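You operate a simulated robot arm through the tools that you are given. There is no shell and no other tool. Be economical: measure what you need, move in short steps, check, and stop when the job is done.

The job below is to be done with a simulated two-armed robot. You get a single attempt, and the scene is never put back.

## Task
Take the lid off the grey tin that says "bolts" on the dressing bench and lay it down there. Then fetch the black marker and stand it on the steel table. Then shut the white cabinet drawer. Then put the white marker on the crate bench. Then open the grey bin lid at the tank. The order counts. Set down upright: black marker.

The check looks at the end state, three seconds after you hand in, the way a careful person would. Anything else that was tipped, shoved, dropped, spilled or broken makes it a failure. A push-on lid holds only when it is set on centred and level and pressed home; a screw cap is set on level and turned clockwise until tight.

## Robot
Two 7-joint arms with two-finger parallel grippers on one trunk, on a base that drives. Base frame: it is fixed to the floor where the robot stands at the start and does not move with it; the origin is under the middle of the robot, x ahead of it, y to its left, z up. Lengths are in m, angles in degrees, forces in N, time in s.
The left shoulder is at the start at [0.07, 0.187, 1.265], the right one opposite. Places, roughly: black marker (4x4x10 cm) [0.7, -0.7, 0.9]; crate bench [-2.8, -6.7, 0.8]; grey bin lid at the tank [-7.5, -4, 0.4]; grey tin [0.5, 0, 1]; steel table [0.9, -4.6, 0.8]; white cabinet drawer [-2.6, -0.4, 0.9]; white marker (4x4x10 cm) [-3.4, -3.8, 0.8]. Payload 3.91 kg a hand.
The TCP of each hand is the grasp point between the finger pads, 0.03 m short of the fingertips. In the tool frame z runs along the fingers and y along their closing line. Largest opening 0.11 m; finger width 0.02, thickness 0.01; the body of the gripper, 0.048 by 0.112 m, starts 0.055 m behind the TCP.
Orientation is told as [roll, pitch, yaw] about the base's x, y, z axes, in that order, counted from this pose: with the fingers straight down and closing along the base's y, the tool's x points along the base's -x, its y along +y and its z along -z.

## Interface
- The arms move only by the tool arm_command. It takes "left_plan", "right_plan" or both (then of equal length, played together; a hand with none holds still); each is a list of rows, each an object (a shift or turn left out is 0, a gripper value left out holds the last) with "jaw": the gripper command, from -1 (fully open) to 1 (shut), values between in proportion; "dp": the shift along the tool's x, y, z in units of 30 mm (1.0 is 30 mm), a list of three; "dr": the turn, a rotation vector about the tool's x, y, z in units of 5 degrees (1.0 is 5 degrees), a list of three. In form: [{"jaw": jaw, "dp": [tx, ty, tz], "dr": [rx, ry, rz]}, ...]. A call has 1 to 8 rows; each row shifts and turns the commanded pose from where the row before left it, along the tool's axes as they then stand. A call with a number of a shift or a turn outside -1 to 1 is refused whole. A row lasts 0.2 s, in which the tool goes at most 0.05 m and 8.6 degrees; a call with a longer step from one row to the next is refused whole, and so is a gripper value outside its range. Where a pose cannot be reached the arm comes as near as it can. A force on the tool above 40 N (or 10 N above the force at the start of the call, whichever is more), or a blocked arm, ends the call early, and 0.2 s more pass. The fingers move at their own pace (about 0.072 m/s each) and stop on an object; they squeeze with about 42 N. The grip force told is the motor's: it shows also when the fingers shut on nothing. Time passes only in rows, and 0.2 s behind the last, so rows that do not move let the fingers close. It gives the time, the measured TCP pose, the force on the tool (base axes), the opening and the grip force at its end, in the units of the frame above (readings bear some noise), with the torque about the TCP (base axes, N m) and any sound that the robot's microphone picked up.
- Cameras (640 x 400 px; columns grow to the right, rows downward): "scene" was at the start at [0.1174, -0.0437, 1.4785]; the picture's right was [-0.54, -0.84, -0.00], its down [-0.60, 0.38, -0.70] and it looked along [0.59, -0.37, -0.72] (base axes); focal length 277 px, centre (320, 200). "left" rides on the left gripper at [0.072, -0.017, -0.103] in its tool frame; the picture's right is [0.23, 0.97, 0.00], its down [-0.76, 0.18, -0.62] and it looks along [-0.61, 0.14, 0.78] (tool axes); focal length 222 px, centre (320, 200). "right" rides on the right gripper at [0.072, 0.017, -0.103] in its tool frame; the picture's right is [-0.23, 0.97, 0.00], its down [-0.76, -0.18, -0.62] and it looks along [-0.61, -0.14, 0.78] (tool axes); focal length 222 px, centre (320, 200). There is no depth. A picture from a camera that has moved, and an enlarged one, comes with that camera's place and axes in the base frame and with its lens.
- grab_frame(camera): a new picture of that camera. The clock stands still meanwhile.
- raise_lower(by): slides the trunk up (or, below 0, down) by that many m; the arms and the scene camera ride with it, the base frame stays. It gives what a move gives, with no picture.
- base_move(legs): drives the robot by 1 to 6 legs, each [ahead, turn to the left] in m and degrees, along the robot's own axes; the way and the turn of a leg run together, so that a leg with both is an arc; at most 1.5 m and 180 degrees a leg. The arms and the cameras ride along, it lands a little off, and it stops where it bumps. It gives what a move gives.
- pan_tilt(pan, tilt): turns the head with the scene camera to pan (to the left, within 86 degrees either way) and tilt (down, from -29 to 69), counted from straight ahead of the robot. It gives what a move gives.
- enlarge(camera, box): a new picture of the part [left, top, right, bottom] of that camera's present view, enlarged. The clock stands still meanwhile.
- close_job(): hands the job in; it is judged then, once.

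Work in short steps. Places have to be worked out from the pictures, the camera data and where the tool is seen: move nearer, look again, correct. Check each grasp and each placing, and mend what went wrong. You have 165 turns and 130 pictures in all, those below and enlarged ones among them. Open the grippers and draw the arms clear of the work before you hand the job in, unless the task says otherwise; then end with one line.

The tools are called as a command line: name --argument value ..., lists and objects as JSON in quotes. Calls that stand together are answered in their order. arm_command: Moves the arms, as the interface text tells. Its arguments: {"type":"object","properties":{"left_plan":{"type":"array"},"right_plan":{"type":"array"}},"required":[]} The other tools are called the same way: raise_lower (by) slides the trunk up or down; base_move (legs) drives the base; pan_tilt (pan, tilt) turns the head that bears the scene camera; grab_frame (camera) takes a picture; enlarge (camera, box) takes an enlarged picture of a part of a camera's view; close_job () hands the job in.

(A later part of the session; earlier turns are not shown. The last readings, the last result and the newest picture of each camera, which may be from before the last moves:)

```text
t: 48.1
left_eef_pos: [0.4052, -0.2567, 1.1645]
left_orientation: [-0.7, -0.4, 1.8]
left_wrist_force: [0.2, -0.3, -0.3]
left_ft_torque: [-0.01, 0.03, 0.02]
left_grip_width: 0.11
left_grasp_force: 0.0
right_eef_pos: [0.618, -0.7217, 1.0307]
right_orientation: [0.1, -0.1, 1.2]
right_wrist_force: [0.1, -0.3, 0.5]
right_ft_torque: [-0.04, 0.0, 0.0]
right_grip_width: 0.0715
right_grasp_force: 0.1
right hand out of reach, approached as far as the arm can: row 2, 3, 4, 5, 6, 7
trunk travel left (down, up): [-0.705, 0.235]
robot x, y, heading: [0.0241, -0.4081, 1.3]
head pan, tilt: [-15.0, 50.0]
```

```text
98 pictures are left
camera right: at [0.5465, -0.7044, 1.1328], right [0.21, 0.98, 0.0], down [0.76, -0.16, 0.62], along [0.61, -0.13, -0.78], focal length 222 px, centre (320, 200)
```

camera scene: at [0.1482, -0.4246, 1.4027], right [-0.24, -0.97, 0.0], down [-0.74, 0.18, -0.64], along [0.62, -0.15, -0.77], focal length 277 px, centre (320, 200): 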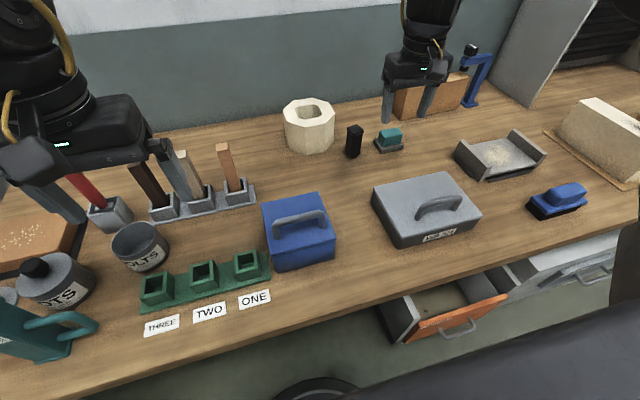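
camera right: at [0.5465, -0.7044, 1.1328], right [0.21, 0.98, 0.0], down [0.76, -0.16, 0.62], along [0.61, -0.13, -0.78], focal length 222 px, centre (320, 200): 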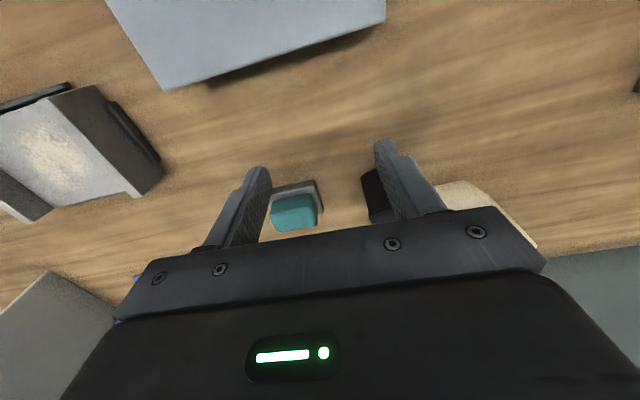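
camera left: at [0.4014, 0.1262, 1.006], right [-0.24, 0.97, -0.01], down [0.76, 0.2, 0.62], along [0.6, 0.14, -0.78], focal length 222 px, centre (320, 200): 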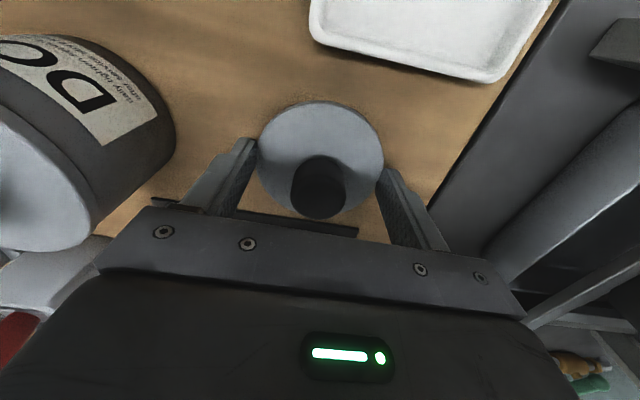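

Still short by ~0.1 m. Lowering the trunk 0.08 m to bring the shoulder to a better height (nothing below the hands there), then retry.

raise_lower --by -0.08

arm_command --right_plan '[{"dp": [0, 0.6, -0.5]}, {"dp": [0, 0.6, -0.5]}, {"dp": [0, 0.6, 0]}, {}]'

grab_frame --camera "right"

enlarge --camera "scene" --box '[260, 60, 500, 210]'

```text
t: 49.2
left_eef_pos: [0.4053, -0.2562, 1.0849]
left_orientation: [-0.6, -0.4, 1.7]
left_wrist_force: [0.7, 0.4, 0.7]
left_ft_torque: [-0.01, 0.04, 0.0]
left_grip_width: 0.11
left_grasp_force: 0.0
right_eef_pos: [0.6178, -0.7198, 0.9495]
right_orientation: [0.1, -0.3, 1.1]
right_wrist_force: [0.4, 0.2, -0.5]
right_ft_torque: [0.01, 0.01, 0.01]
right_grip_width: 0.0715
right_grasp_force: 0.1
trunk travel left (down, up): [-0.625, 0.315]
robot x, y, heading: [0.0251, -0.4064, 1.1]
head pan, tilt: [-15.0, 50.0]
```

```text
t: 50.2
left_eef_pos: [0.4047, -0.2568, 1.085]
left_orientation: [-0.6, -0.3, 1.8]
left_wrist_force: [-0.6, 0.2, 0.2]
left_ft_torque: [0.01, 0.0, -0.02]
left_grip_width: 0.1102
left_grasp_force: 0.0
right_eef_pos: [0.5919, -0.6862, 0.973]
right_orientation: [0.3, -0.3, 1.1]
right_wrist_force: [-0.6, -0.7, -0.3]
right_ft_torque: [0.01, 0.0, -0.02]
right_grip_width: 0.0713
right_grasp_force: 0.0
right hand out of reach, approached as far as the arm can: row 1, 2, 3
trunk travel left (down, up): [-0.625, 0.315]
robot x, y, heading: [0.0259, -0.4053, 0.9]
head pan, tilt: [-15.0, 50.0]
```

```text
97 pictures are left
camera right: at [0.5199, -0.6702, 1.0753], right [0.21, 0.98, 0.01], down [0.76, -0.17, 0.63], along [0.61, -0.13, -0.78], focal length 222 px, centre (320, 200)
```

right: 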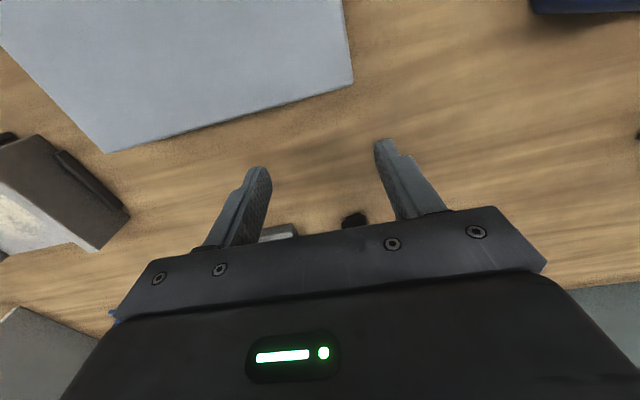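

```text
2.67 times, centred on (380, 135) of scene
camera zoom: at [0.1482, -0.4244, 1.3227], right [-0.24, -0.97, 0.0], down [-0.74, 0.18, -0.64], along [0.62, -0.15, -0.77], focal length 738 px, centre (160, 373)
```

zoom: 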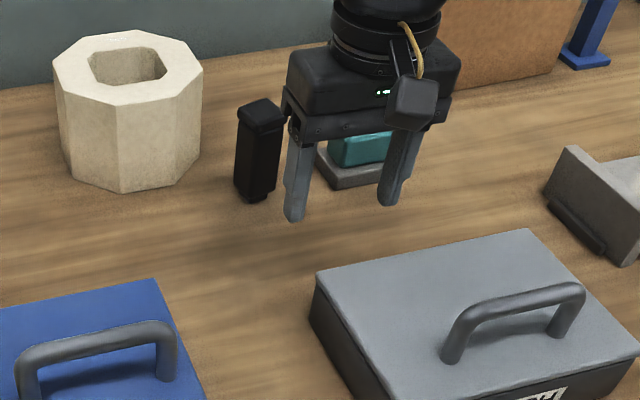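

Reach is best with the hand well below the shoulder, so lowering was the wrong way. I'll raise the trunk 0.17 m and lower the hand by arm instead.

raise_lower --by 0.19

arm_command --right_plan '[{"dp": [0, 0.2, 1]}, {"dp": [0, 0.2, 1]}, {"dp": [0, 0.2, 1]}, {"dp": [0, 0, 1]}, {"dp": [0, 0, 1]}, {}]'

grab_frame --camera "right"

```text
t: 52.3
left_eef_pos: [0.4055, -0.2561, 1.2757]
left_orientation: [-0.6, -0.3, 1.8]
left_wrist_force: [0.9, 0.8, 0.3]
left_ft_torque: [0.01, -0.03, -0.01]
left_grip_width: 0.1098
left_grasp_force: 0.1
right_eef_pos: [0.5922, -0.6863, 1.1614]
right_orientation: [0.3, -0.3, 1.1]
right_wrist_force: [0.8, 0.2, 0.8]
right_ft_torque: [0.01, 0.0, -0.03]
right_grip_width: 0.0715
right_grasp_force: 0.1
trunk travel left (down, up): [-0.815, 0.125]
robot x, y, heading: [0.024, -0.4037, 1.1]
head pan, tilt: [-15.0, 50.0]
```

```text
t: 53.7
left_eef_pos: [0.405, -0.2563, 1.2755]
left_orientation: [-0.7, -0.4, 1.7]
left_wrist_force: [0.0, -0.1, 0.6]
left_ft_torque: [0.02, -0.03, 0.02]
left_grip_width: 0.1101
left_grasp_force: 0.0
right_eef_pos: [0.5612, -0.7005, 1.0317]
right_orientation: [0.4, -0.5, 1.0]
right_wrist_force: [0.1, 0.3, 1.1]
right_ft_torque: [-0.01, -0.03, 0.02]
right_grip_width: 0.0714
right_grasp_force: 0.0
right hand out of reach, approached as far as the arm can: row 2, 3, 4, 5
trunk travel left (down, up): [-0.815, 0.125]
robot x, y, heading: [0.0261, -0.4047, 1.2]
head pan, tilt: [-15.0, 50.0]
```

```text
95 pictures are left
camera right: at [0.4883, -0.6844, 1.1341], right [0.21, 0.98, 0.01], down [0.76, -0.17, 0.63], along [0.62, -0.12, -0.78], focal length 222 px, centre (320, 200)
```

right: 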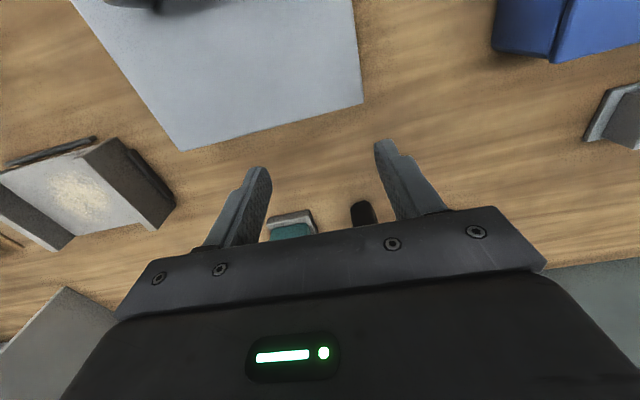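

Readings suggest a joint limit rather than pure distance. Testing a plain forward move from here.

arm_command --right_plan '[{"dp": [-0.5, 0, 0]}, {"dp": [-0.5, 0, 0]}, {"dp": [-0.5, 0, 0]}, {"dp": [-0.5, 0, 0]}, {}]'

pan_tilt --pan -30 --tilt 25

grab_frame --camera "scene"

```text
t: 54.9
left_eef_pos: [0.4059, -0.2565, 1.2756]
left_orientation: [-0.6, -0.4, 1.8]
left_wrist_force: [0.5, 0.5, -0.6]
left_ft_torque: [-0.01, -0.02, -0.03]
left_grip_width: 0.1101
left_grasp_force: 0.1
right_eef_pos: [0.5959, -0.722, 1.0502]
right_orientation: [0.5, -0.5, 1.1]
right_wrist_force: [-0.9, -0.7, -0.1]
right_ft_torque: [-0.01, -0.01, -0.01]
right_grip_width: 0.0715
right_grasp_force: 0.1
right hand out of reach, approached as far as the arm can: row 1, 2, 3, 4
trunk travel left (down, up): [-0.815, 0.125]
robot x, y, heading: [0.0244, -0.407, 1.1]
head pan, tilt: [-15.0, 50.0]
```

```text
t: 55.8
left_eef_pos: [0.406, -0.2562, 1.2752]
left_orientation: [-0.6, -0.4, 1.8]
left_wrist_force: [-0.2, 0.1, 0.0]
left_ft_torque: [-0.01, 0.0, -0.02]
left_grip_width: 0.1098
left_grasp_force: 0.1
right_eef_pos: [0.5949, -0.7224, 1.0498]
right_orientation: [0.4, -0.5, 1.1]
right_wrist_force: [0.8, 0.4, -0.3]
right_ft_torque: [-0.02, 0.01, 0.01]
right_grip_width: 0.0715
right_grasp_force: 0.1
trunk travel left (down, up): [-0.815, 0.125]
robot x, y, heading: [0.0211, -0.4065, 1.2]
head pan, tilt: [-30.0, 25.0]
```

```text
94 pictures are left
camera scene: at [0.1543, -0.4503, 1.5501], right [-0.48, -0.88, 0.0], down [-0.37, 0.2, -0.91], along [0.79, -0.44, -0.42], focal length 277 px, centre (320, 200)
```

scene: 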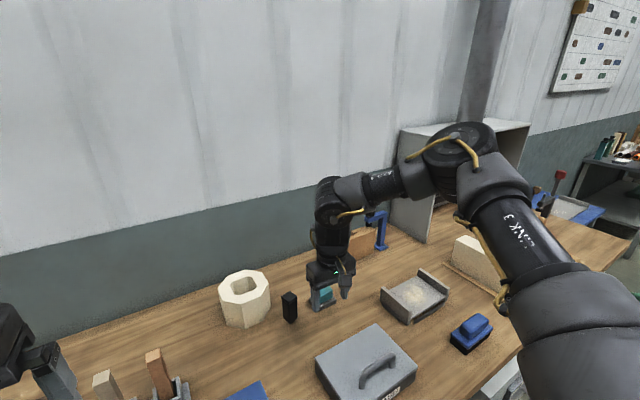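

The elbow sits bent out to the right; a wrist or shoulder joint is limiting. I'll test whether yawing the hand frees it.

arm_command --right_plan '[{"dr": [0, 0, -1]}, {"dr": [0, 0, -1]}, {"dr": [0, 0, -1]}, {"dr": [0, 0, -1]}, {}]'

arm_command --right_plan '[{"dp": [-0.5, 0, 0]}, {"dp": [-0.5, 0, 0]}, {"dp": [-0.5, 0, 0]}, {"dp": [-0.5, 0, 0]}, {}]'

```text
t: 57.0
left_eef_pos: [0.4063, -0.2565, 1.2744]
left_orientation: [-0.6, -0.4, 1.8]
left_wrist_force: [0.7, -0.3, -1.1]
left_ft_torque: [0.04, 0.01, 0.02]
left_grip_width: 0.11
left_grasp_force: 0.1
right_eef_pos: [0.5963, -0.7231, 1.0507]
right_orientation: [0.1, -0.4, 21.2]
right_wrist_force: [0.5, 0.1, 0.7]
right_ft_torque: [0.01, 0.03, 0.0]
right_grip_width: 0.0716
right_grasp_force: 0.0
trunk travel left (down, up): [-0.815, 0.125]
robot x, y, heading: [0.0225, -0.4058, 0.9]
head pan, tilt: [-30.0, 25.0]
```

```text
t: 58.2
left_eef_pos: [0.4053, -0.2565, 1.2743]
left_orientation: [-0.6, -0.4, 1.8]
left_wrist_force: [-0.3, -0.2, -0.3]
left_ft_torque: [-0.01, 0.01, -0.04]
left_grip_width: 0.1102
left_grasp_force: 0.1
right_eef_pos: [0.6028, -0.7256, 1.0614]
right_orientation: [0.2, -0.5, 21.2]
right_wrist_force: [0.4, 0.7, 0.1]
right_ft_torque: [-0.01, 0.02, 0.03]
right_grip_width: 0.0712
right_grasp_force: 0.0
right hand out of reach, approached as far as the arm can: row 1, 2, 3, 4
trunk travel left (down, up): [-0.815, 0.125]
robot x, y, heading: [0.0221, -0.4051, 1.1]
head pan, tilt: [-30.0, 25.0]
```

Yaw isn't the limit; the blocked direction is along the forearm. I'll undo the yaw and instead tilt the fingers forward ~20°, which extends reach without moving the wrist.

arm_command --right_plan '[{"dr": [0, 0, 1]}, {"dr": [0, 0, 1]}, {"dr": [0, 0, 1]}, {"dr": [0, 0, 1]}, {"dr": [0, -1, 0]}, {"dr": [0, -1, 0]}, {"dr": [0, -1, 0]}, {"dr": [0, -1, 0]}]'

grab_frame --camera "right"

```text
t: 60.0
left_eef_pos: [0.405, -0.2564, 1.2761]
left_orientation: [-0.6, -0.4, 1.8]
left_wrist_force: [-0.8, -0.2, -0.6]
left_ft_torque: [0.02, 0.02, 0.0]
left_grip_width: 0.11
left_grasp_force: 0.2
right_eef_pos: [0.6019, -0.7267, 1.0617]
right_orientation: [0.3, -20.5, 0.9]
right_wrist_force: [0.6, -0.1, -0.5]
right_ft_torque: [-0.03, 0.05, -0.04]
right_grip_width: 0.0715
right_grasp_force: 0.0
trunk travel left (down, up): [-0.815, 0.125]
robot x, y, heading: [0.0266, -0.4027, 1.0]
head pan, tilt: [-30.0, 25.0]
```

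```text
93 pictures are left
camera right: at [0.4992, -0.7115, 1.1335], right [0.19, 0.98, 0.08], down [0.5, -0.17, 0.85], along [0.84, -0.12, -0.52], focal length 222 px, centre (320, 200)
```

right: 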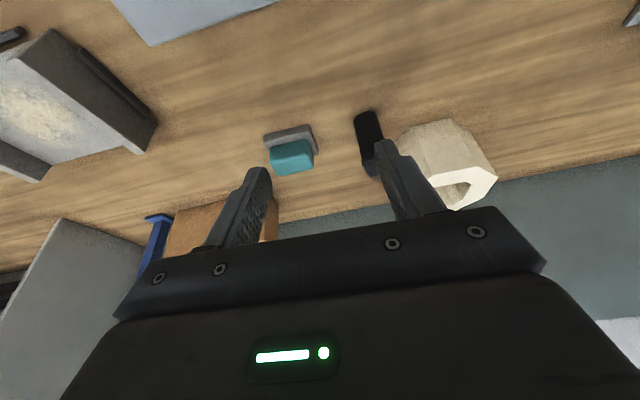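

Tilt works. Moving to a pre-grasp point 0.1 m back along the finger axis from the marker.

arm_command --right_plan '[{"dp": [-0.55, 0.52, 0.4]}, {"dp": [-0.55, 0.52, 0.6]}, {"dp": [-0.55, 0.52, 0.6]}, {"dp": [-0.55, 0.52, 0.6]}, {}]'

grab_frame --camera "right"

```text
t: 61.2
left_eef_pos: [0.4054, -0.2557, 1.2755]
left_orientation: [-0.6, -0.4, 1.8]
left_wrist_force: [-0.3, 0.2, 0.1]
left_ft_torque: [-0.01, -0.01, 0.01]
left_grip_width: 0.1101
left_grasp_force: 0.0
right_eef_pos: [0.6513, -0.6991, 1.0542]
right_orientation: [0.4, -20.5, 1.0]
right_wrist_force: [0.0, -0.4, 0.2]
right_ft_torque: [0.02, 0.0, 0.01]
right_grip_width: 0.0716
right_grasp_force: 0.0
right hand out of reach, approached as far as the arm can: row 3, 4
trunk travel left (down, up): [-0.815, 0.125]
robot x, y, heading: [0.0245, -0.4081, 0.8]
head pan, tilt: [-30.0, 25.0]
```

```text
92 pictures are left
camera right: at [0.5481, -0.6835, 1.1263], right [0.19, 0.98, 0.08], down [0.5, -0.17, 0.85], along [0.84, -0.12, -0.52], focal length 222 px, centre (320, 200)
```

right: 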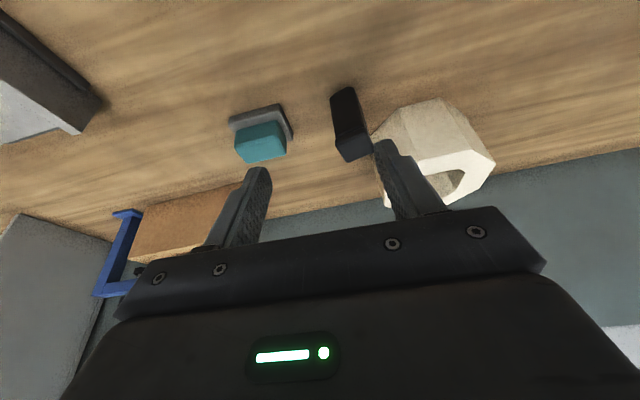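

Blocked direction has a strong inward component, so I'll turn the base left ~28° so the marker lies well to the right side of the right arm. First raise the trunk for clearance.

raise_lower --by 0.09

base_move --legs '[[0, 28]]'

arm_command --right_plan '[{"dp": [0, -0.9, 0], "dr": [0, 1, 0]}, {"dp": [0, -0.9, 0], "dr": [0, 1, 0]}, {"dp": [0, -0.9, 0], "dr": [0, 1, 0]}, {"dp": [0, -0.9, 0], "dr": [0, 1, 0]}, {"dp": [0, -0.9, 0], "dr": [0, 0, 1]}, {"dp": [0, -0.5, 0], "dr": [0, 0, 1]}, {"dr": [0, 0, 1]}, {}]'

grab_frame --camera "right"

```text
t: 62.5
left_eef_pos: [0.4066, -0.257, 1.3658]
left_orientation: [-0.6, -0.4, 1.8]
left_wrist_force: [0.3, -0.9, -0.4]
left_ft_torque: [0.03, -0.02, -0.02]
left_grip_width: 0.1098
left_grasp_force: 0.2
right_eef_pos: [0.6505, -0.7001, 1.1438]
right_orientation: [0.4, -20.4, 1.0]
right_wrist_force: [0.1, 0.1, 0.4]
right_ft_torque: [0.03, -0.01, -0.04]
right_grip_width: 0.0715
right_grasp_force: 0.0
trunk travel left (down, up): [-0.905, 0.035]
robot x, y, heading: [0.0232, -0.4053, 1.3]
head pan, tilt: [-30.0, 25.0]
```

```text
t: 64.3
left_eef_pos: [0.2882, -0.0932, 1.3653]
left_orientation: [-0.4, -0.5, 30.2]
left_wrist_force: [-0.5, -0.8, -0.3]
left_ft_torque: [-0.05, 0.0, -0.02]
left_grip_width: 0.1094
left_grasp_force: 0.1
right_eef_pos: [0.7138, -0.3645, 1.1432]
right_orientation: [0.4, -20.3, 29.5]
right_wrist_force: [0.3, -0.4, -0.1]
right_ft_torque: [0.0, -0.03, 0.0]
right_grip_width: 0.0716
right_grasp_force: 0.1
trunk travel left (down, up): [-0.905, 0.035]
robot x, y, heading: [0.0226, -0.4078, 29.4]
head pan, tilt: [-30.0, 25.0]
```

```text
t: 66.1
left_eef_pos: [0.2872, -0.0924, 1.3658]
left_orientation: [-0.6, -0.4, 30.3]
left_wrist_force: [-0.1, -0.8, -0.4]
left_ft_torque: [-0.01, -0.01, -0.03]
left_grip_width: 0.1101
left_grasp_force: 0.2
right_eef_pos: [0.7782, -0.5048, 1.149]
right_orientation: [0.3, -0.3, 14.5]
right_wrist_force: [0.1, 0.1, 0.1]
right_ft_torque: [-0.02, 0.01, 0.02]
right_grip_width: 0.0719
right_grasp_force: 0.0
right hand out of reach, approached as far as the arm can: row 4
trunk travel left (down, up): [-0.905, 0.035]
robot x, y, heading: [0.0241, -0.4083, 29.6]
head pan, tilt: [-30.0, 25.0]
```

```text
91 pictures are left
camera right: at [0.7058, -0.5059, 1.2518], right [-0.02, 1.0, 0.01], down [0.78, 0.01, 0.63], along [0.63, 0.02, -0.78], focal length 222 px, centre (320, 200)
```

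right: 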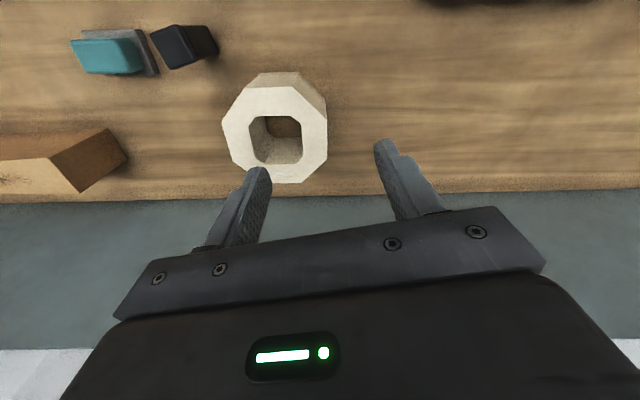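

Reach is fine now. Marker re-measured at (0.731,-0.661), rotated ~15°, matching the present yaw. Moving above it.

arm_command --right_plan '[{"dp": [0.6, -0.93, 0.2]}, {"dp": [0.6, -0.93, 0.2]}, {"dp": [0.6, -0.93, 0.3]}, {"dp": [0.6, -0.93, 0.3]}, {"dp": [0.6, -0.93, 0.3]}, {}]'

grab_frame --camera "right"

```text
t: 67.5
left_eef_pos: [0.2879, -0.0929, 1.3654]
left_orientation: [-0.7, -0.3, 30.2]
left_wrist_force: [-0.3, 0.5, -0.3]
left_ft_torque: [0.0, -0.01, 0.01]
left_grip_width: 0.1101
left_grasp_force: 0.0
right_eef_pos: [0.7258, -0.6596, 1.108]
right_orientation: [0.3, -0.3, 14.7]
right_wrist_force: [0.5, 1.3, -0.8]
right_ft_torque: [-0.01, 0.04, 0.02]
right_grip_width: 0.0716
right_grasp_force: 0.0
trunk travel left (down, up): [-0.905, 0.035]
robot x, y, heading: [0.0298, -0.4058, 29.9]
head pan, tilt: [-30.0, 25.0]
```

```text
90 pictures are left
camera right: at [0.6533, -0.6619, 1.2109], right [-0.03, 1.0, 0.01], down [0.78, 0.02, 0.63], along [0.63, 0.02, -0.78], focal length 222 px, centre (320, 200)
```

right: 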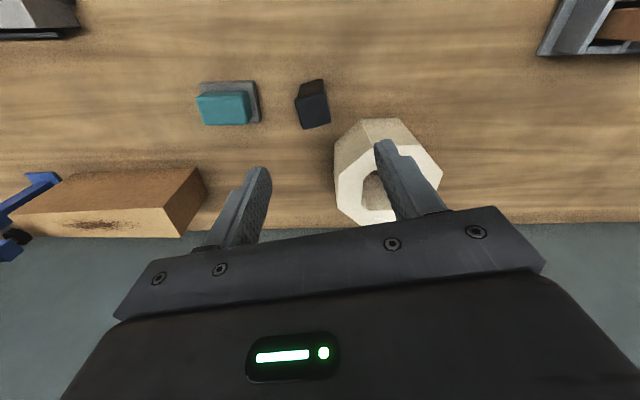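

Marker centre (0.730,-0.667), yaw ≈ +10°; the octagon starts at x≥0.77 so the fingers clear. Fine-tuning and descending to z≈0.99 for a last look.

arm_command --right_plan '[{"dp": [-0.08, -0.25, 0], "dr": [0, 0, 0.9]}, {"dp": [0, 0, 1]}, {"dp": [0, 0, 1]}, {"dp": [0, 0, 1]}, {"dp": [0, 0, 0.9]}, {}]'

grab_frame --camera "right"

```text
t: 68.9
left_eef_pos: [0.2886, -0.0928, 1.3639]
left_orientation: [-0.5, -0.4, 30.4]
left_wrist_force: [-0.5, 0.1, -0.4]
left_ft_torque: [-0.03, 0.01, 0.0]
left_grip_width: 0.1101
left_grasp_force: 0.1
right_eef_pos: [0.7315, -0.6721, 1.0235]
right_orientation: [0.5, -0.2, 10.1]
right_wrist_force: [-0.3, 0.0, 0.4]
right_ft_torque: [0.04, -0.03, -0.04]
right_grip_width: 0.0713
right_grasp_force: 0.0
right hand out of reach, approached as far as the arm can: row 4, 5
trunk travel left (down, up): [-0.905, 0.035]
robot x, y, heading: [0.0274, -0.4062, 29.7]
head pan, tilt: [-30.0, 25.0]
```

```text
89 pictures are left
camera right: at [0.6584, -0.6678, 1.1266], right [0.05, 1.0, 0.01], down [0.78, -0.05, 0.62], along [0.62, -0.03, -0.78], focal length 222 px, centre (320, 200)
```

right: 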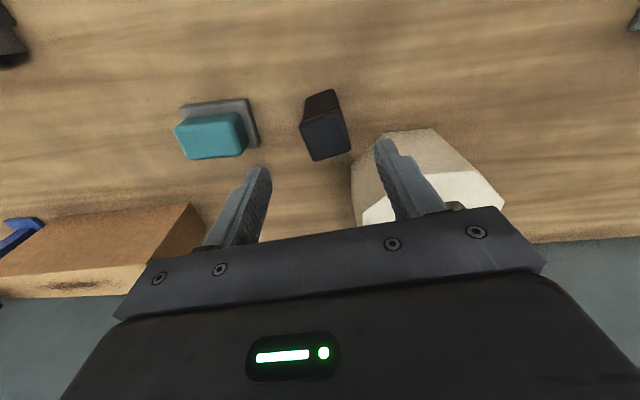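

Low reach limit again, so the trunk can do the rest. A small correction (+6 mm y, -4 mm x), then lower the trunk 0.098 m.

arm_command --right_plan '[{"dp": [0.1, 0.22, 0]}, {}]'

raise_lower --by -0.05

grab_frame --camera "right"

```text
t: 69.5
left_eef_pos: [0.2889, -0.0928, 1.3652]
left_orientation: [-0.6, -0.4, 30.2]
left_wrist_force: [0.7, -0.2, 0.7]
left_ft_torque: [-0.01, -0.02, -0.01]
left_grip_width: 0.1098
left_grasp_force: 0.1
right_eef_pos: [0.7279, -0.6646, 1.0244]
right_orientation: [0.5, -0.2, 10.2]
right_wrist_force: [0.2, 0.5, -0.4]
right_ft_torque: [0.0, 0.01, 0.02]
right_grip_width: 0.0716
right_grasp_force: 0.1
trunk travel left (down, up): [-0.905, 0.035]
robot x, y, heading: [0.0229, -0.4047, 29.8]
head pan, tilt: [-30.0, 25.0]
```

```text
t: 70.4
left_eef_pos: [0.2884, -0.0922, 1.3155]
left_orientation: [-0.6, -0.5, 30.2]
left_wrist_force: [-0.3, -0.3, 0.0]
left_ft_torque: [0.03, 0.02, 0.01]
left_grip_width: 0.1099
left_grasp_force: 0.1
right_eef_pos: [0.7268, -0.6652, 0.9749]
right_orientation: [0.4, -0.3, 10.1]
right_wrist_force: [0.1, -0.6, 0.3]
right_ft_torque: [0.01, -0.01, 0.0]
right_grip_width: 0.0714
right_grasp_force: 0.1
trunk travel left (down, up): [-0.855, 0.085]
robot x, y, heading: [0.0229, -0.4049, 29.8]
head pan, tilt: [-30.0, 25.0]
```

```text
88 pictures are left
camera right: at [0.6535, -0.6609, 1.0777], right [0.05, 1.0, 0.01], down [0.78, -0.05, 0.63], along [0.62, -0.03, -0.78], focal length 222 px, centre (320, 200)
```

right: 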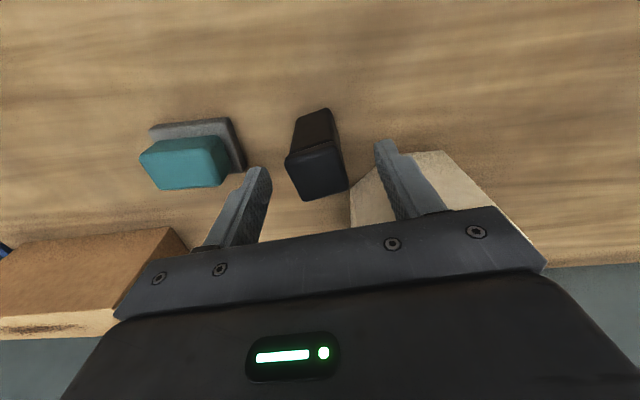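

The marker is centred between the fingers. Lowering 0.05 m more and closing.

raise_lower --by -0.048

arm_command --right_plan '[{"jaw": 1}, {}, {}, {}, {}]'

grab_frame --camera "right"

```text
t: 71.3
left_eef_pos: [0.2877, -0.0932, 1.267]
left_orientation: [-0.6, -0.4, 30.2]
left_wrist_force: [-0.5, -0.4, -0.3]
left_ft_torque: [0.02, -0.02, 0.03]
left_grip_width: 0.1098
left_grasp_force: 0.1
right_eef_pos: [0.7259, -0.6649, 0.9266]
right_orientation: [0.6, -0.3, 10.2]
right_wrist_force: [0.5, 0.5, 0.4]
right_ft_torque: [0.0, 0.01, -0.03]
right_grip_width: 0.0716
right_grasp_force: 0.1
trunk travel left (down, up): [-0.807, 0.133]
robot x, y, heading: [0.0257, -0.4089, 29.6]
head pan, tilt: [-30.0, 25.0]
```

```text
t: 72.5
left_eef_pos: [0.2886, -0.0931, 1.2667]
left_orientation: [-0.7, -0.4, 30.3]
left_wrist_force: [0.9, 0.6, 0.4]
left_ft_torque: [0.04, 0.02, -0.02]
left_grip_width: 0.1101
left_grasp_force: 0.1
right_eef_pos: [0.7271, -0.664, 0.9278]
right_orientation: [0.6, -0.3, 10.2]
right_wrist_force: [-0.2, -0.5, -0.1]
right_ft_torque: [-0.03, -0.01, 0.0]
right_grip_width: 0.0354
right_grasp_force: 41.7
trunk travel left (down, up): [-0.807, 0.133]
robot x, y, heading: [0.024, -0.4077, 29.5]
head pan, tilt: [-30.0, 25.0]
```

```text
87 pictures are left
camera right: at [0.6539, -0.661, 1.0294], right [0.05, 1.0, 0.01], down [0.78, -0.05, 0.62], along [0.62, -0.03, -0.78], focal length 222 px, centre (320, 200)
```

right: 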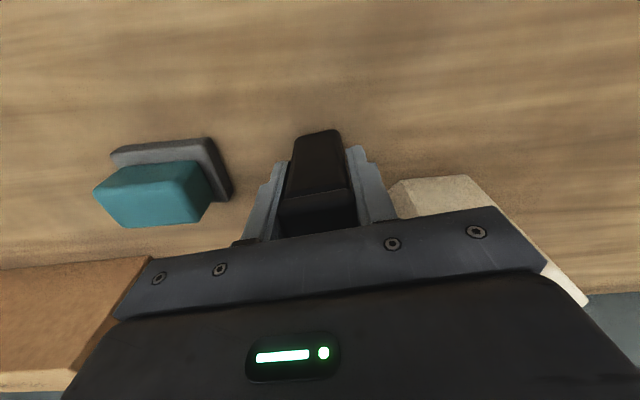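

Marker gripped (0.035 m). Lifting with the trunk, then pulling the hand back toward the body.

raise_lower --by 0.13

arm_command --right_plan '[{"dp": [0.8, 0, -0.6]}, {"dp": [0.8, 0, -0.6]}, {"dp": [0.8, 0, -0.6]}, {"dp": [0.9, 0, 0]}, {"dp": [0.9, 0, 0]}, {"dp": [0.9, 0, 0]}, {"dp": [0.9, 0, 0]}, {}]'

grab_frame --camera "right"

```text
t: 74.1
left_eef_pos: [0.2887, -0.0937, 1.3962]
left_orientation: [-0.6, -0.4, 30.3]
left_wrist_force: [0.5, 0.1, -0.1]
left_ft_torque: [-0.01, -0.02, 0.02]
left_grip_width: 0.11
left_grasp_force: 0.1
right_eef_pos: [0.7271, -0.6649, 1.0551]
right_orientation: [0.5, -0.2, 10.2]
right_wrist_force: [0.1, 0.3, -0.9]
right_ft_torque: [-0.03, 0.01, 0.0]
right_grip_width: 0.0354
right_grasp_force: 41.7
trunk travel left (down, up): [-0.937, 0.003]
robot x, y, heading: [0.0223, -0.4008, 29.3]
head pan, tilt: [-30.0, 25.0]
```

```text
t: 75.9
left_eef_pos: [0.2889, -0.0932, 1.3984]
left_orientation: [-0.6, -0.5, 30.3]
left_wrist_force: [0.0, -0.5, 0.9]
left_ft_torque: [0.04, -0.01, -0.01]
left_grip_width: 0.11
left_grasp_force: 0.1
right_eef_pos: [0.5483, -0.6964, 1.1085]
right_orientation: [0.4, -0.2, 10.1]
right_wrist_force: [-0.3, 0.2, -2.0]
right_ft_torque: [-0.01, -0.01, 0.0]
right_grip_width: 0.0355
right_grasp_force: 42.1
trunk travel left (down, up): [-0.937, 0.003]
robot x, y, heading: [0.0231, -0.4073, 29.4]
head pan, tilt: [-30.0, 25.0]
```

```text
86 pictures are left
camera right: at [0.4755, -0.693, 1.2107], right [0.05, 1.0, 0.01], down [0.78, -0.05, 0.62], along [0.62, -0.03, -0.78], focal length 222 px, centre (320, 200)
```

right: 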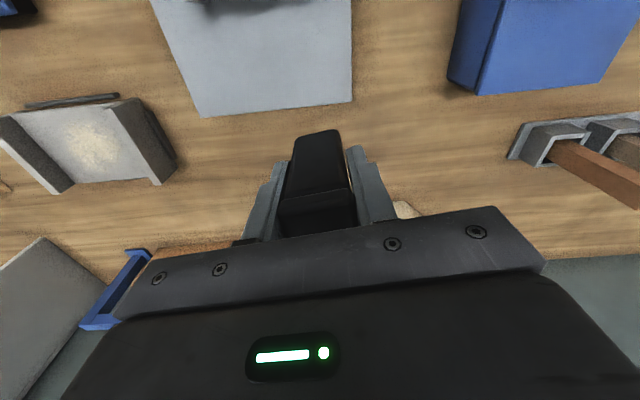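

Marker held. Backing off the bench and turning to face -y, then looking down the way to the steel table.

base_move --legs '[[-0.4, 0], [0, -119.5]]'

pan_tilt --pan 0 --tilt 15

grab_frame --camera "scene"

```text
t: 83.2
left_eef_pos: [-0.1602, -0.9788, 1.3974]
left_orientation: [-0.6, -0.4, -86.7]
left_wrist_force: [-0.2, -0.1, 0.2]
left_ft_torque: [0.0, 0.02, -0.02]
left_grip_width: 0.1099
left_grasp_force: 0.0
right_eef_pos: [-0.8172, -0.9361, 1.108]
right_orientation: [0.4, -0.3, -107.0]
right_wrist_force: [0.7, -0.3, -1.3]
right_ft_torque: [0.01, 0.0, 0.01]
right_grip_width: 0.0353
right_grasp_force: 42.2
trunk travel left (down, up): [-0.937, 0.003]
robot x, y, heading: [-0.3196, -0.6006, -87.4]
head pan, tilt: [-30.0, 25.0]
```

```text
t: 84.2
left_eef_pos: [-0.1614, -0.9778, 1.3971]
left_orientation: [-0.6, -0.5, -86.7]
left_wrist_force: [0.1, -0.3, 0.0]
left_ft_torque: [0.0, 0.01, 0.0]
left_grip_width: 0.1097
left_grasp_force: 0.2
right_eef_pos: [-0.8176, -0.9371, 1.107]
right_orientation: [0.5, -0.3, -106.9]
right_wrist_force: [-0.2, -0.3, -0.4]
right_ft_torque: [0.03, -0.06, 0.0]
right_grip_width: 0.0355
right_grasp_force: 42.0
trunk travel left (down, up): [-0.937, 0.003]
robot x, y, heading: [-0.3188, -0.6039, -87.5]
head pan, tilt: [0.0, 15.0]
```

```text
85 pictures are left
camera scene: at [-0.3163, -0.7452, 1.6884], right [-1.0, -0.04, 0.0], down [-0.01, 0.26, -0.97], along [0.04, -0.96, -0.26], focal length 277 px, centre (320, 200)
```

scene: 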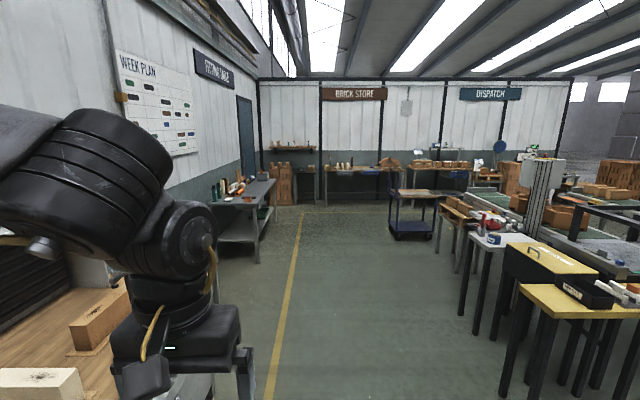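

The steel table is along the left wall at about y=-3.5…-5; the aisle is clear. Driving 3 m ahead.

base_move --legs '[[1.5, 0], [1.5, 0]]'

pan_tilt --pan 50 --tilt 25

grab_frame --camera "scene"

```text
t: 98.6
left_eef_pos: [-0.1477, -3.9704, 1.398]
left_orientation: [-0.6, -0.4, -89.6]
left_wrist_force: [0.1, -0.1, 0.5]
left_ft_torque: [0.0, 0.01, -0.02]
left_grip_width: 0.1099
left_grasp_force: 0.1
right_eef_pos: [-0.8021, -3.8966, 1.1067]
right_orientation: [0.5, -0.1, -109.7]
right_wrist_force: [0.4, 0.8, -1.1]
right_ft_torque: [0.03, -0.03, -0.02]
right_grip_width: 0.0356
right_grasp_force: 41.8
trunk travel left (down, up): [-0.937, 0.003]
robot x, y, heading: [-0.2912, -3.5864, -90.2]
head pan, tilt: [0.0, 15.0]
```

```text
t: 99.7
left_eef_pos: [-0.1479, -3.9713, 1.3968]
left_orientation: [-0.6, -0.4, -89.5]
left_wrist_force: [-0.3, 0.6, 0.8]
left_ft_torque: [-0.01, 0.0, 0.0]
left_grip_width: 0.1099
left_grasp_force: 0.1
right_eef_pos: [-0.8029, -3.8974, 1.1083]
right_orientation: [0.6, -0.2, -109.7]
right_wrist_force: [-0.7, 0.6, -1.3]
right_ft_torque: [0.03, 0.03, -0.01]
right_grip_width: 0.0352
right_grasp_force: 41.5
trunk travel left (down, up): [-0.937, 0.003]
robot x, y, heading: [-0.2897, -3.5874, -89.8]
head pan, tilt: [50.0, 25.0]
```

```text
84 pictures are left
camera scene: at [-0.2206, -3.696, 1.6722], right [-0.65, -0.76, 0.0], down [-0.32, 0.27, -0.91], along [0.69, -0.59, -0.42], focal length 277 px, centre (320, 200)
```

scene: 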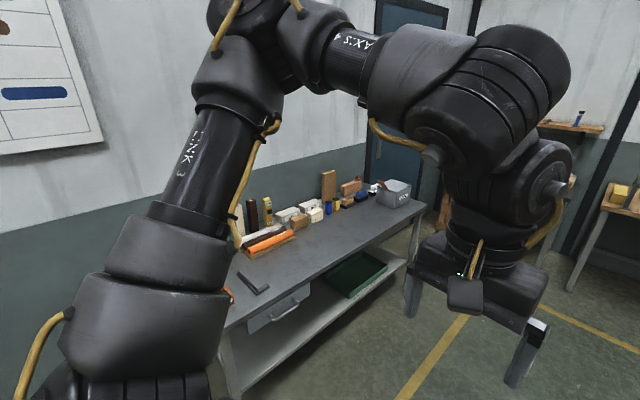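

The table's front strip is clear; front edge x≈0.53. I'll aim to stand the marker at about (0.68,-4.5) from a robot pose near (0.02,-4.28), heading ~30°.

base_move --legs '[[0.69, 0], [0, 90], [0.31, 0], [0, 30]]'

pan_tilt --pan -45 --tilt 40

grab_frame --camera "scene"

grab_frame --camera "right"

```text
t: 110.6
left_eef_pos: [0.2947, -3.9689, 1.3968]
left_orientation: [-0.5, -0.5, 31.2]
left_wrist_force: [-0.1, 1.1, -0.1]
left_ft_torque: [-0.01, -0.01, -0.02]
left_grip_width: 0.1103
left_grasp_force: 0.1
right_eef_pos: [0.564, -4.5688, 1.107]
right_orientation: [0.5, -0.3, 11.0]
right_wrist_force: [0.6, -0.1, -1.1]
right_ft_torque: [0.03, 0.01, 0.02]
right_grip_width: 0.0353
right_grasp_force: 41.8
trunk travel left (down, up): [-0.937, 0.003]
robot x, y, heading: [0.033, -4.2848, 30.4]
head pan, tilt: [50.0, 25.0]
```

```text
t: 112.3
left_eef_pos: [0.2931, -3.9689, 1.3971]
left_orientation: [-0.5, -0.5, 31.1]
left_wrist_force: [0.7, -0.4, 0.0]
left_ft_torque: [0.0, -0.01, 0.01]
left_grip_width: 0.1101
left_grasp_force: 0.1
right_eef_pos: [0.5642, -4.567, 1.1081]
right_orientation: [0.4, -0.2, 11.0]
right_wrist_force: [-0.2, -0.1, 0.0]
right_ft_torque: [0.01, 0.03, 0.0]
right_grip_width: 0.0354
right_grasp_force: 42.2
trunk travel left (down, up): [-0.937, 0.003]
robot x, y, heading: [0.0347, -4.2824, 30.4]
head pan, tilt: [-45.0, 40.0]
```

```text
83 pictures are left
camera scene: at [0.1595, -4.2816, 1.6489], right [-0.25, -0.97, 0.0], down [-0.62, 0.16, -0.77], along [0.74, -0.19, -0.64], focal length 277 px, centre (320, 200)
```

scene: 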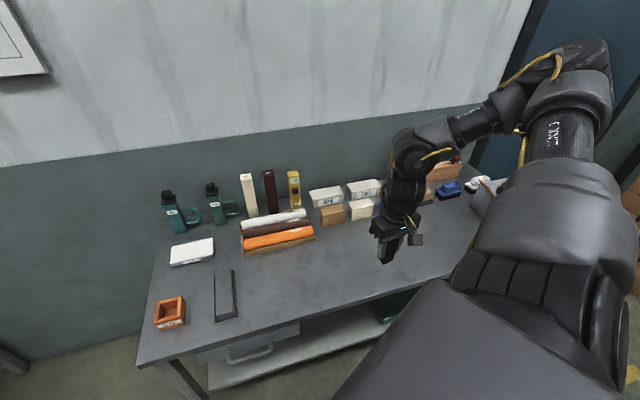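

```text
82 pictures are left
camera right: at [0.4902, -4.5649, 1.2109], right [0.04, 1.0, 0.01], down [0.78, -0.03, 0.62], along [0.62, -0.02, -0.78], focal length 222 px, centre (320, 200)
```

right: 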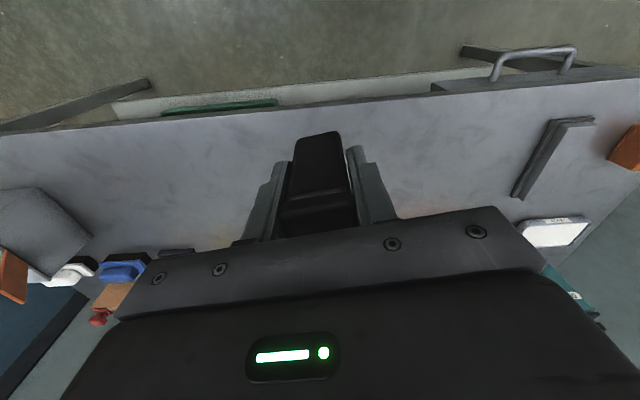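

There's ample clear table around (0.70,-4.55). Moving the hand forward 0.135 m, then checking.

arm_command --right_plan '[{"dp": [-0.9, -0.1, 0]}, {"dp": [-0.9, -0.1, 0]}, {"dp": [-0.9, -0.1, 0]}, {"dp": [-0.9, -0.1, 0]}, {"dp": [-0.9, -0.1, 0]}, {}]'

grab_frame --camera "right"

```text
t: 113.7
left_eef_pos: [0.2931, -3.9685, 1.3988]
left_orientation: [-0.6, -0.4, 31.2]
left_wrist_force: [-0.2, 0.9, 0.0]
left_ft_torque: [-0.02, 0.0, 0.0]
left_grip_width: 0.1102
left_grasp_force: 0.1
right_eef_pos: [0.698, -4.5564, 1.1069]
right_orientation: [0.6, -0.2, 11.0]
right_wrist_force: [0.4, 1.2, -2.0]
right_ft_torque: [0.01, -0.01, 0.02]
right_grip_width: 0.0357
right_grasp_force: 42.2
trunk travel left (down, up): [-0.937, 0.003]
robot x, y, heading: [0.0328, -4.2884, 30.5]
head pan, tilt: [-45.0, 40.0]
```

```text
81 pictures are left
camera right: at [0.6252, -4.554, 1.2101], right [0.04, 1.0, 0.01], down [0.78, -0.03, 0.62], along [0.62, -0.02, -0.78], focal length 222 px, centre (320, 200)
```

right: 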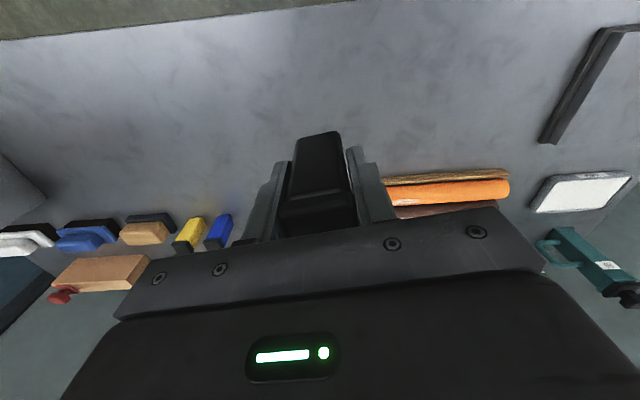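

Clear below. Lowering the trunk 0.12 m, then descending by arm slowly until contact.

raise_lower --by -0.12

arm_command --right_plan '[{"dp": [0, 0, 0.4]}, {"dp": [0, 0, 0.4]}, {"dp": [0, 0, 0.3]}, {"dp": [0, 0, 0.2]}, {"dp": [0, 0, 0.2]}, {}]'

grab_frame --camera "scene"

```text
t: 115.2
left_eef_pos: [0.2931, -3.9678, 1.2766]
left_orientation: [-0.7, -0.3, 31.2]
left_wrist_force: [0.0, 0.4, -0.5]
left_ft_torque: [0.02, 0.03, 0.02]
left_grip_width: 0.11
left_grasp_force: 0.1
right_eef_pos: [0.6987, -4.5551, 0.987]
right_orientation: [0.4, -0.2, 11.0]
right_wrist_force: [0.0, 0.2, -0.2]
right_ft_torque: [0.03, 0.04, -0.01]
right_grip_width: 0.0355
right_grasp_force: 41.9
trunk travel left (down, up): [-0.817, 0.123]
robot x, y, heading: [0.0378, -4.2862, 30.3]
head pan, tilt: [-45.0, 40.0]
```

```text
t: 116.6
left_eef_pos: [0.293, -3.9669, 1.2774]
left_orientation: [-0.6, -0.3, 31.2]
left_wrist_force: [0.1, 0.4, -0.6]
left_ft_torque: [0.01, 0.0, -0.01]
left_grip_width: 0.1099
left_grasp_force: 0.0
right_eef_pos: [0.6985, -4.5561, 0.9416]
right_orientation: [0.4, -0.2, 11.1]
right_wrist_force: [-0.9, -0.2, -1.7]
right_ft_torque: [0.01, 0.02, -0.01]
right_grip_width: 0.0356
right_grasp_force: 42.1
trunk travel left (down, up): [-0.817, 0.123]
robot x, y, heading: [0.0364, -4.2864, 30.7]
head pan, tilt: [-45.0, 40.0]
```

```text
80 pictures are left
camera scene: at [0.1595, -4.2816, 1.5289], right [-0.25, -0.97, 0.0], down [-0.62, 0.16, -0.77], along [0.74, -0.19, -0.64], focal length 277 px, centre (320, 200)
```

scene: 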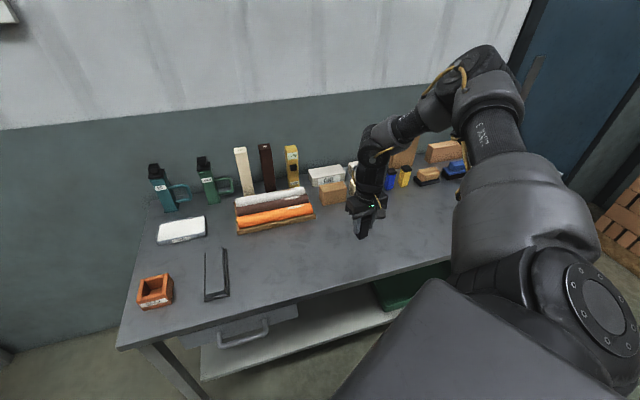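

No contact yet (z=0.942). Continuing down in 6 mm rows.

arm_command --right_plan '[{"dp": [0, 0, 0.2]}, {"dp": [0, 0, 0.2]}, {"dp": [0, 0, 0.2]}, {"dp": [0, 0, 0.2]}, {"dp": [0, 0, 0.2]}, {}]'

enlarge --camera "scene" --box '[300, 170, 460, 270]'

```text
t: 118.0
left_eef_pos: [0.2924, -3.9684, 1.2774]
left_orientation: [-0.6, -0.4, 31.2]
left_wrist_force: [0.2, -0.1, 0.0]
left_ft_torque: [-0.07, 0.02, -0.01]
left_grip_width: 0.11
left_grasp_force: 0.0
right_eef_pos: [0.698, -4.5565, 0.9117]
right_orientation: [0.5, -0.1, 10.9]
right_wrist_force: [-0.7, 0.0, -1.2]
right_ft_torque: [-0.03, -0.01, 0.02]
right_grip_width: 0.0356
right_grasp_force: 41.7
trunk travel left (down, up): [-0.817, 0.123]
robot x, y, heading: [0.0381, -4.2881, 30.7]
head pan, tilt: [-45.0, 40.0]
```

```text
4.00 times, centred on (380, 220) of scene
camera zoom: at [0.1595, -4.282, 1.5289], right [-0.25, -0.97, 0.0], down [-0.62, 0.16, -0.77], along [0.74, -0.19, -0.64], focal length 1108 px, centre (80, 120)
```

zoom: 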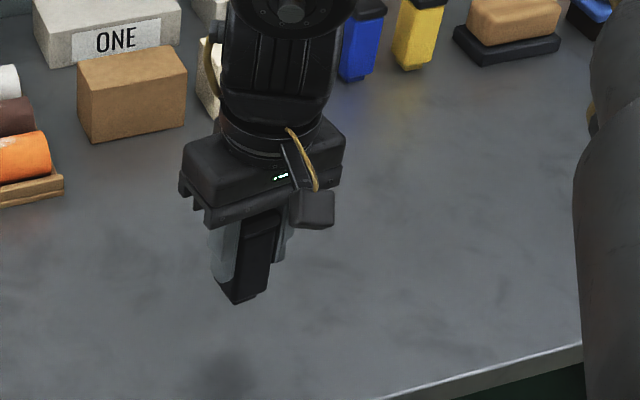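

The shadow shows the table is ~6 cm lower (z≈0.79). Lowering the trunk 35 mm, then creeping down.

raise_lower --by -0.03

arm_command --right_plan '[{"dp": [0, 0, 0.15]}, {"dp": [0, 0, 0.15]}, {"dp": [0, 0, 0.15]}, {"dp": [0, 0, 0.15]}, {"dp": [0, 0, 0.15]}, {"dp": [0, 0, 0.15]}, {}]'

enlarge --camera "scene" --box '[300, 170, 460, 270]'

```text
t: 118.8
left_eef_pos: [0.2941, -3.9673, 1.2477]
left_orientation: [-0.6, -0.4, 31.3]
left_wrist_force: [0.7, 0.0, -0.5]
left_ft_torque: [-0.02, -0.01, -0.01]
left_grip_width: 0.1104
left_grasp_force: 0.0
right_eef_pos: [0.699, -4.5573, 0.8825]
right_orientation: [0.3, -0.2, 11.0]
right_wrist_force: [0.2, 0.4, -0.7]
right_ft_torque: [-0.01, -0.02, 0.01]
right_grip_width: 0.0357
right_grasp_force: 42.5
trunk travel left (down, up): [-0.787, 0.153]
robot x, y, heading: [0.036, -4.2861, 30.5]
head pan, tilt: [-45.0, 40.0]
```

```text
t: 120.4
left_eef_pos: [0.2941, -3.9682, 1.2477]
left_orientation: [-0.7, -0.4, 31.1]
left_wrist_force: [0.4, -0.2, 0.2]
left_ft_torque: [0.0, 0.0, 0.0]
left_grip_width: 0.1101
left_grasp_force: 0.0
right_eef_pos: [0.6999, -4.5563, 0.877]
right_orientation: [0.5, -0.2, 10.9]
right_wrist_force: [0.4, 0.4, -1.8]
right_ft_torque: [-0.01, -0.04, -0.01]
right_grip_width: 0.0357
right_grasp_force: 41.7
right hand out of reach, approached as far as the arm can: row 2, 3, 4, 5, 6
trunk travel left (down, up): [-0.787, 0.153]
robot x, y, heading: [0.0355, -4.2842, 30.6]
head pan, tilt: [-45.0, 40.0]
```

```text
4.00 times, centred on (380, 220) of scene
camera zoom: at [0.1598, -4.2815, 1.4988], right [-0.25, -0.97, 0.0], down [-0.62, 0.16, -0.77], along [0.74, -0.19, -0.64], focal length 1108 px, centre (80, 120)
```

zoom: 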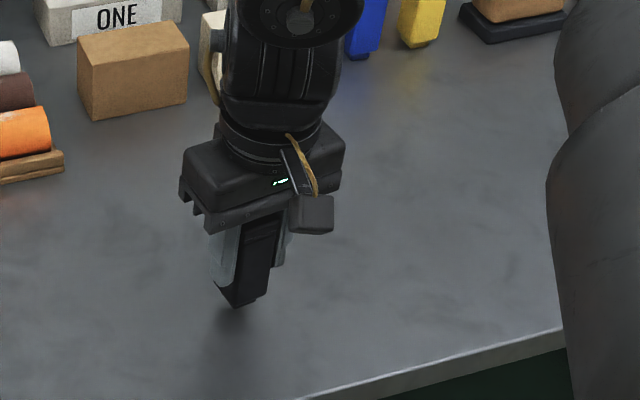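

Hit the arm's low limit; gap looks ~2 cm. Raising the arm 50 mm, lowering the trunk 60 mm, then creeping again.

arm_command --right_plan '[{"dp": [0, 0, -0.85]}, {"dp": [0, 0, -0.85]}, {}]'

raise_lower --by -0.055

arm_command --right_plan '[{"dp": [0, 0, 0.13]}, {"dp": [0, 0, 0.13]}, {"dp": [0, 0, 0.13]}, {"dp": [0, 0, 0.13]}, {}]'

enlarge --camera "scene" --box '[300, 170, 460, 270]'

```text
t: 121.2
left_eef_pos: [0.2943, -3.9674, 1.2463]
left_orientation: [-0.6, -0.3, 31.2]
left_wrist_force: [0.3, 0.2, 0.0]
left_ft_torque: [0.01, -0.02, 0.02]
left_grip_width: 0.1101
left_grasp_force: 0.0
right_eef_pos: [0.6995, -4.5566, 0.9276]
right_orientation: [0.5, -0.1, 11.0]
right_wrist_force: [-0.8, 0.2, -1.5]
right_ft_torque: [0.0, -0.02, -0.02]
right_grip_width: 0.0356
right_grasp_force: 41.8
trunk travel left (down, up): [-0.787, 0.153]
robot x, y, heading: [0.0342, -4.2859, 30.5]
head pan, tilt: [-45.0, 40.0]
```

```text
t: 122.2
left_eef_pos: [0.2936, -3.9667, 1.193]
left_orientation: [-0.6, -0.5, 31.1]
left_wrist_force: [0.1, 0.2, -0.4]
left_ft_torque: [0.0, -0.02, 0.0]
left_grip_width: 0.11
left_grasp_force: 0.1
right_eef_pos: [0.6972, -4.5564, 0.8727]
right_orientation: [0.4, -0.2, 10.9]
right_wrist_force: [0.4, 0.6, -0.7]
right_ft_torque: [0.0, 0.0, 0.01]
right_grip_width: 0.0354
right_grasp_force: 41.8
trunk travel left (down, up): [-0.732, 0.208]
robot x, y, heading: [0.0318, -4.2832, 30.3]
head pan, tilt: [-45.0, 40.0]
```

```text
t: 123.3
left_eef_pos: [0.2901, -3.968, 1.1943]
left_orientation: [-0.7, -0.4, 31.3]
left_wrist_force: [0.0, 0.1, 0.6]
left_ft_torque: [0.0, 0.0, -0.01]
left_grip_width: 0.1098
left_grasp_force: 0.1
right_eef_pos: [0.6962, -4.5555, 0.8605]
right_orientation: [0.3, -0.5, 10.9]
right_wrist_force: [3.9, -8.2, 33.8]
right_ft_torque: [-0.26, -0.2, -0.03]
right_grip_width: 0.0354
right_grasp_force: 42.2
trunk travel left (down, up): [-0.732, 0.208]
robot x, y, heading: [0.035, -4.2868, 30.3]
head pan, tilt: [-45.0, 40.0]
```

```text
4.00 times, centred on (380, 220) of scene
camera zoom: at [0.1547, -4.2806, 1.4445], right [-0.25, -0.97, 0.0], down [-0.62, 0.16, -0.77], along [0.74, -0.19, -0.64], focal length 1108 px, centre (80, 120)
```

zoom: 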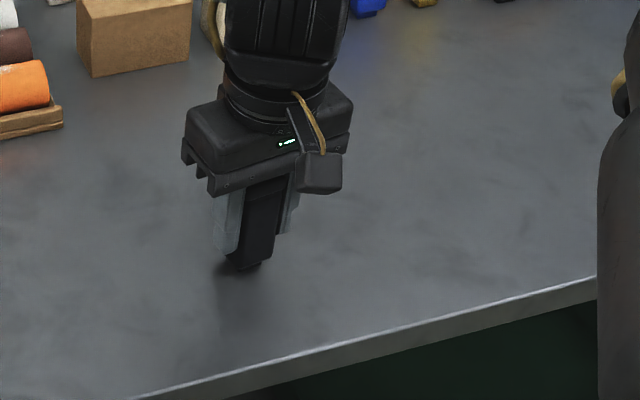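

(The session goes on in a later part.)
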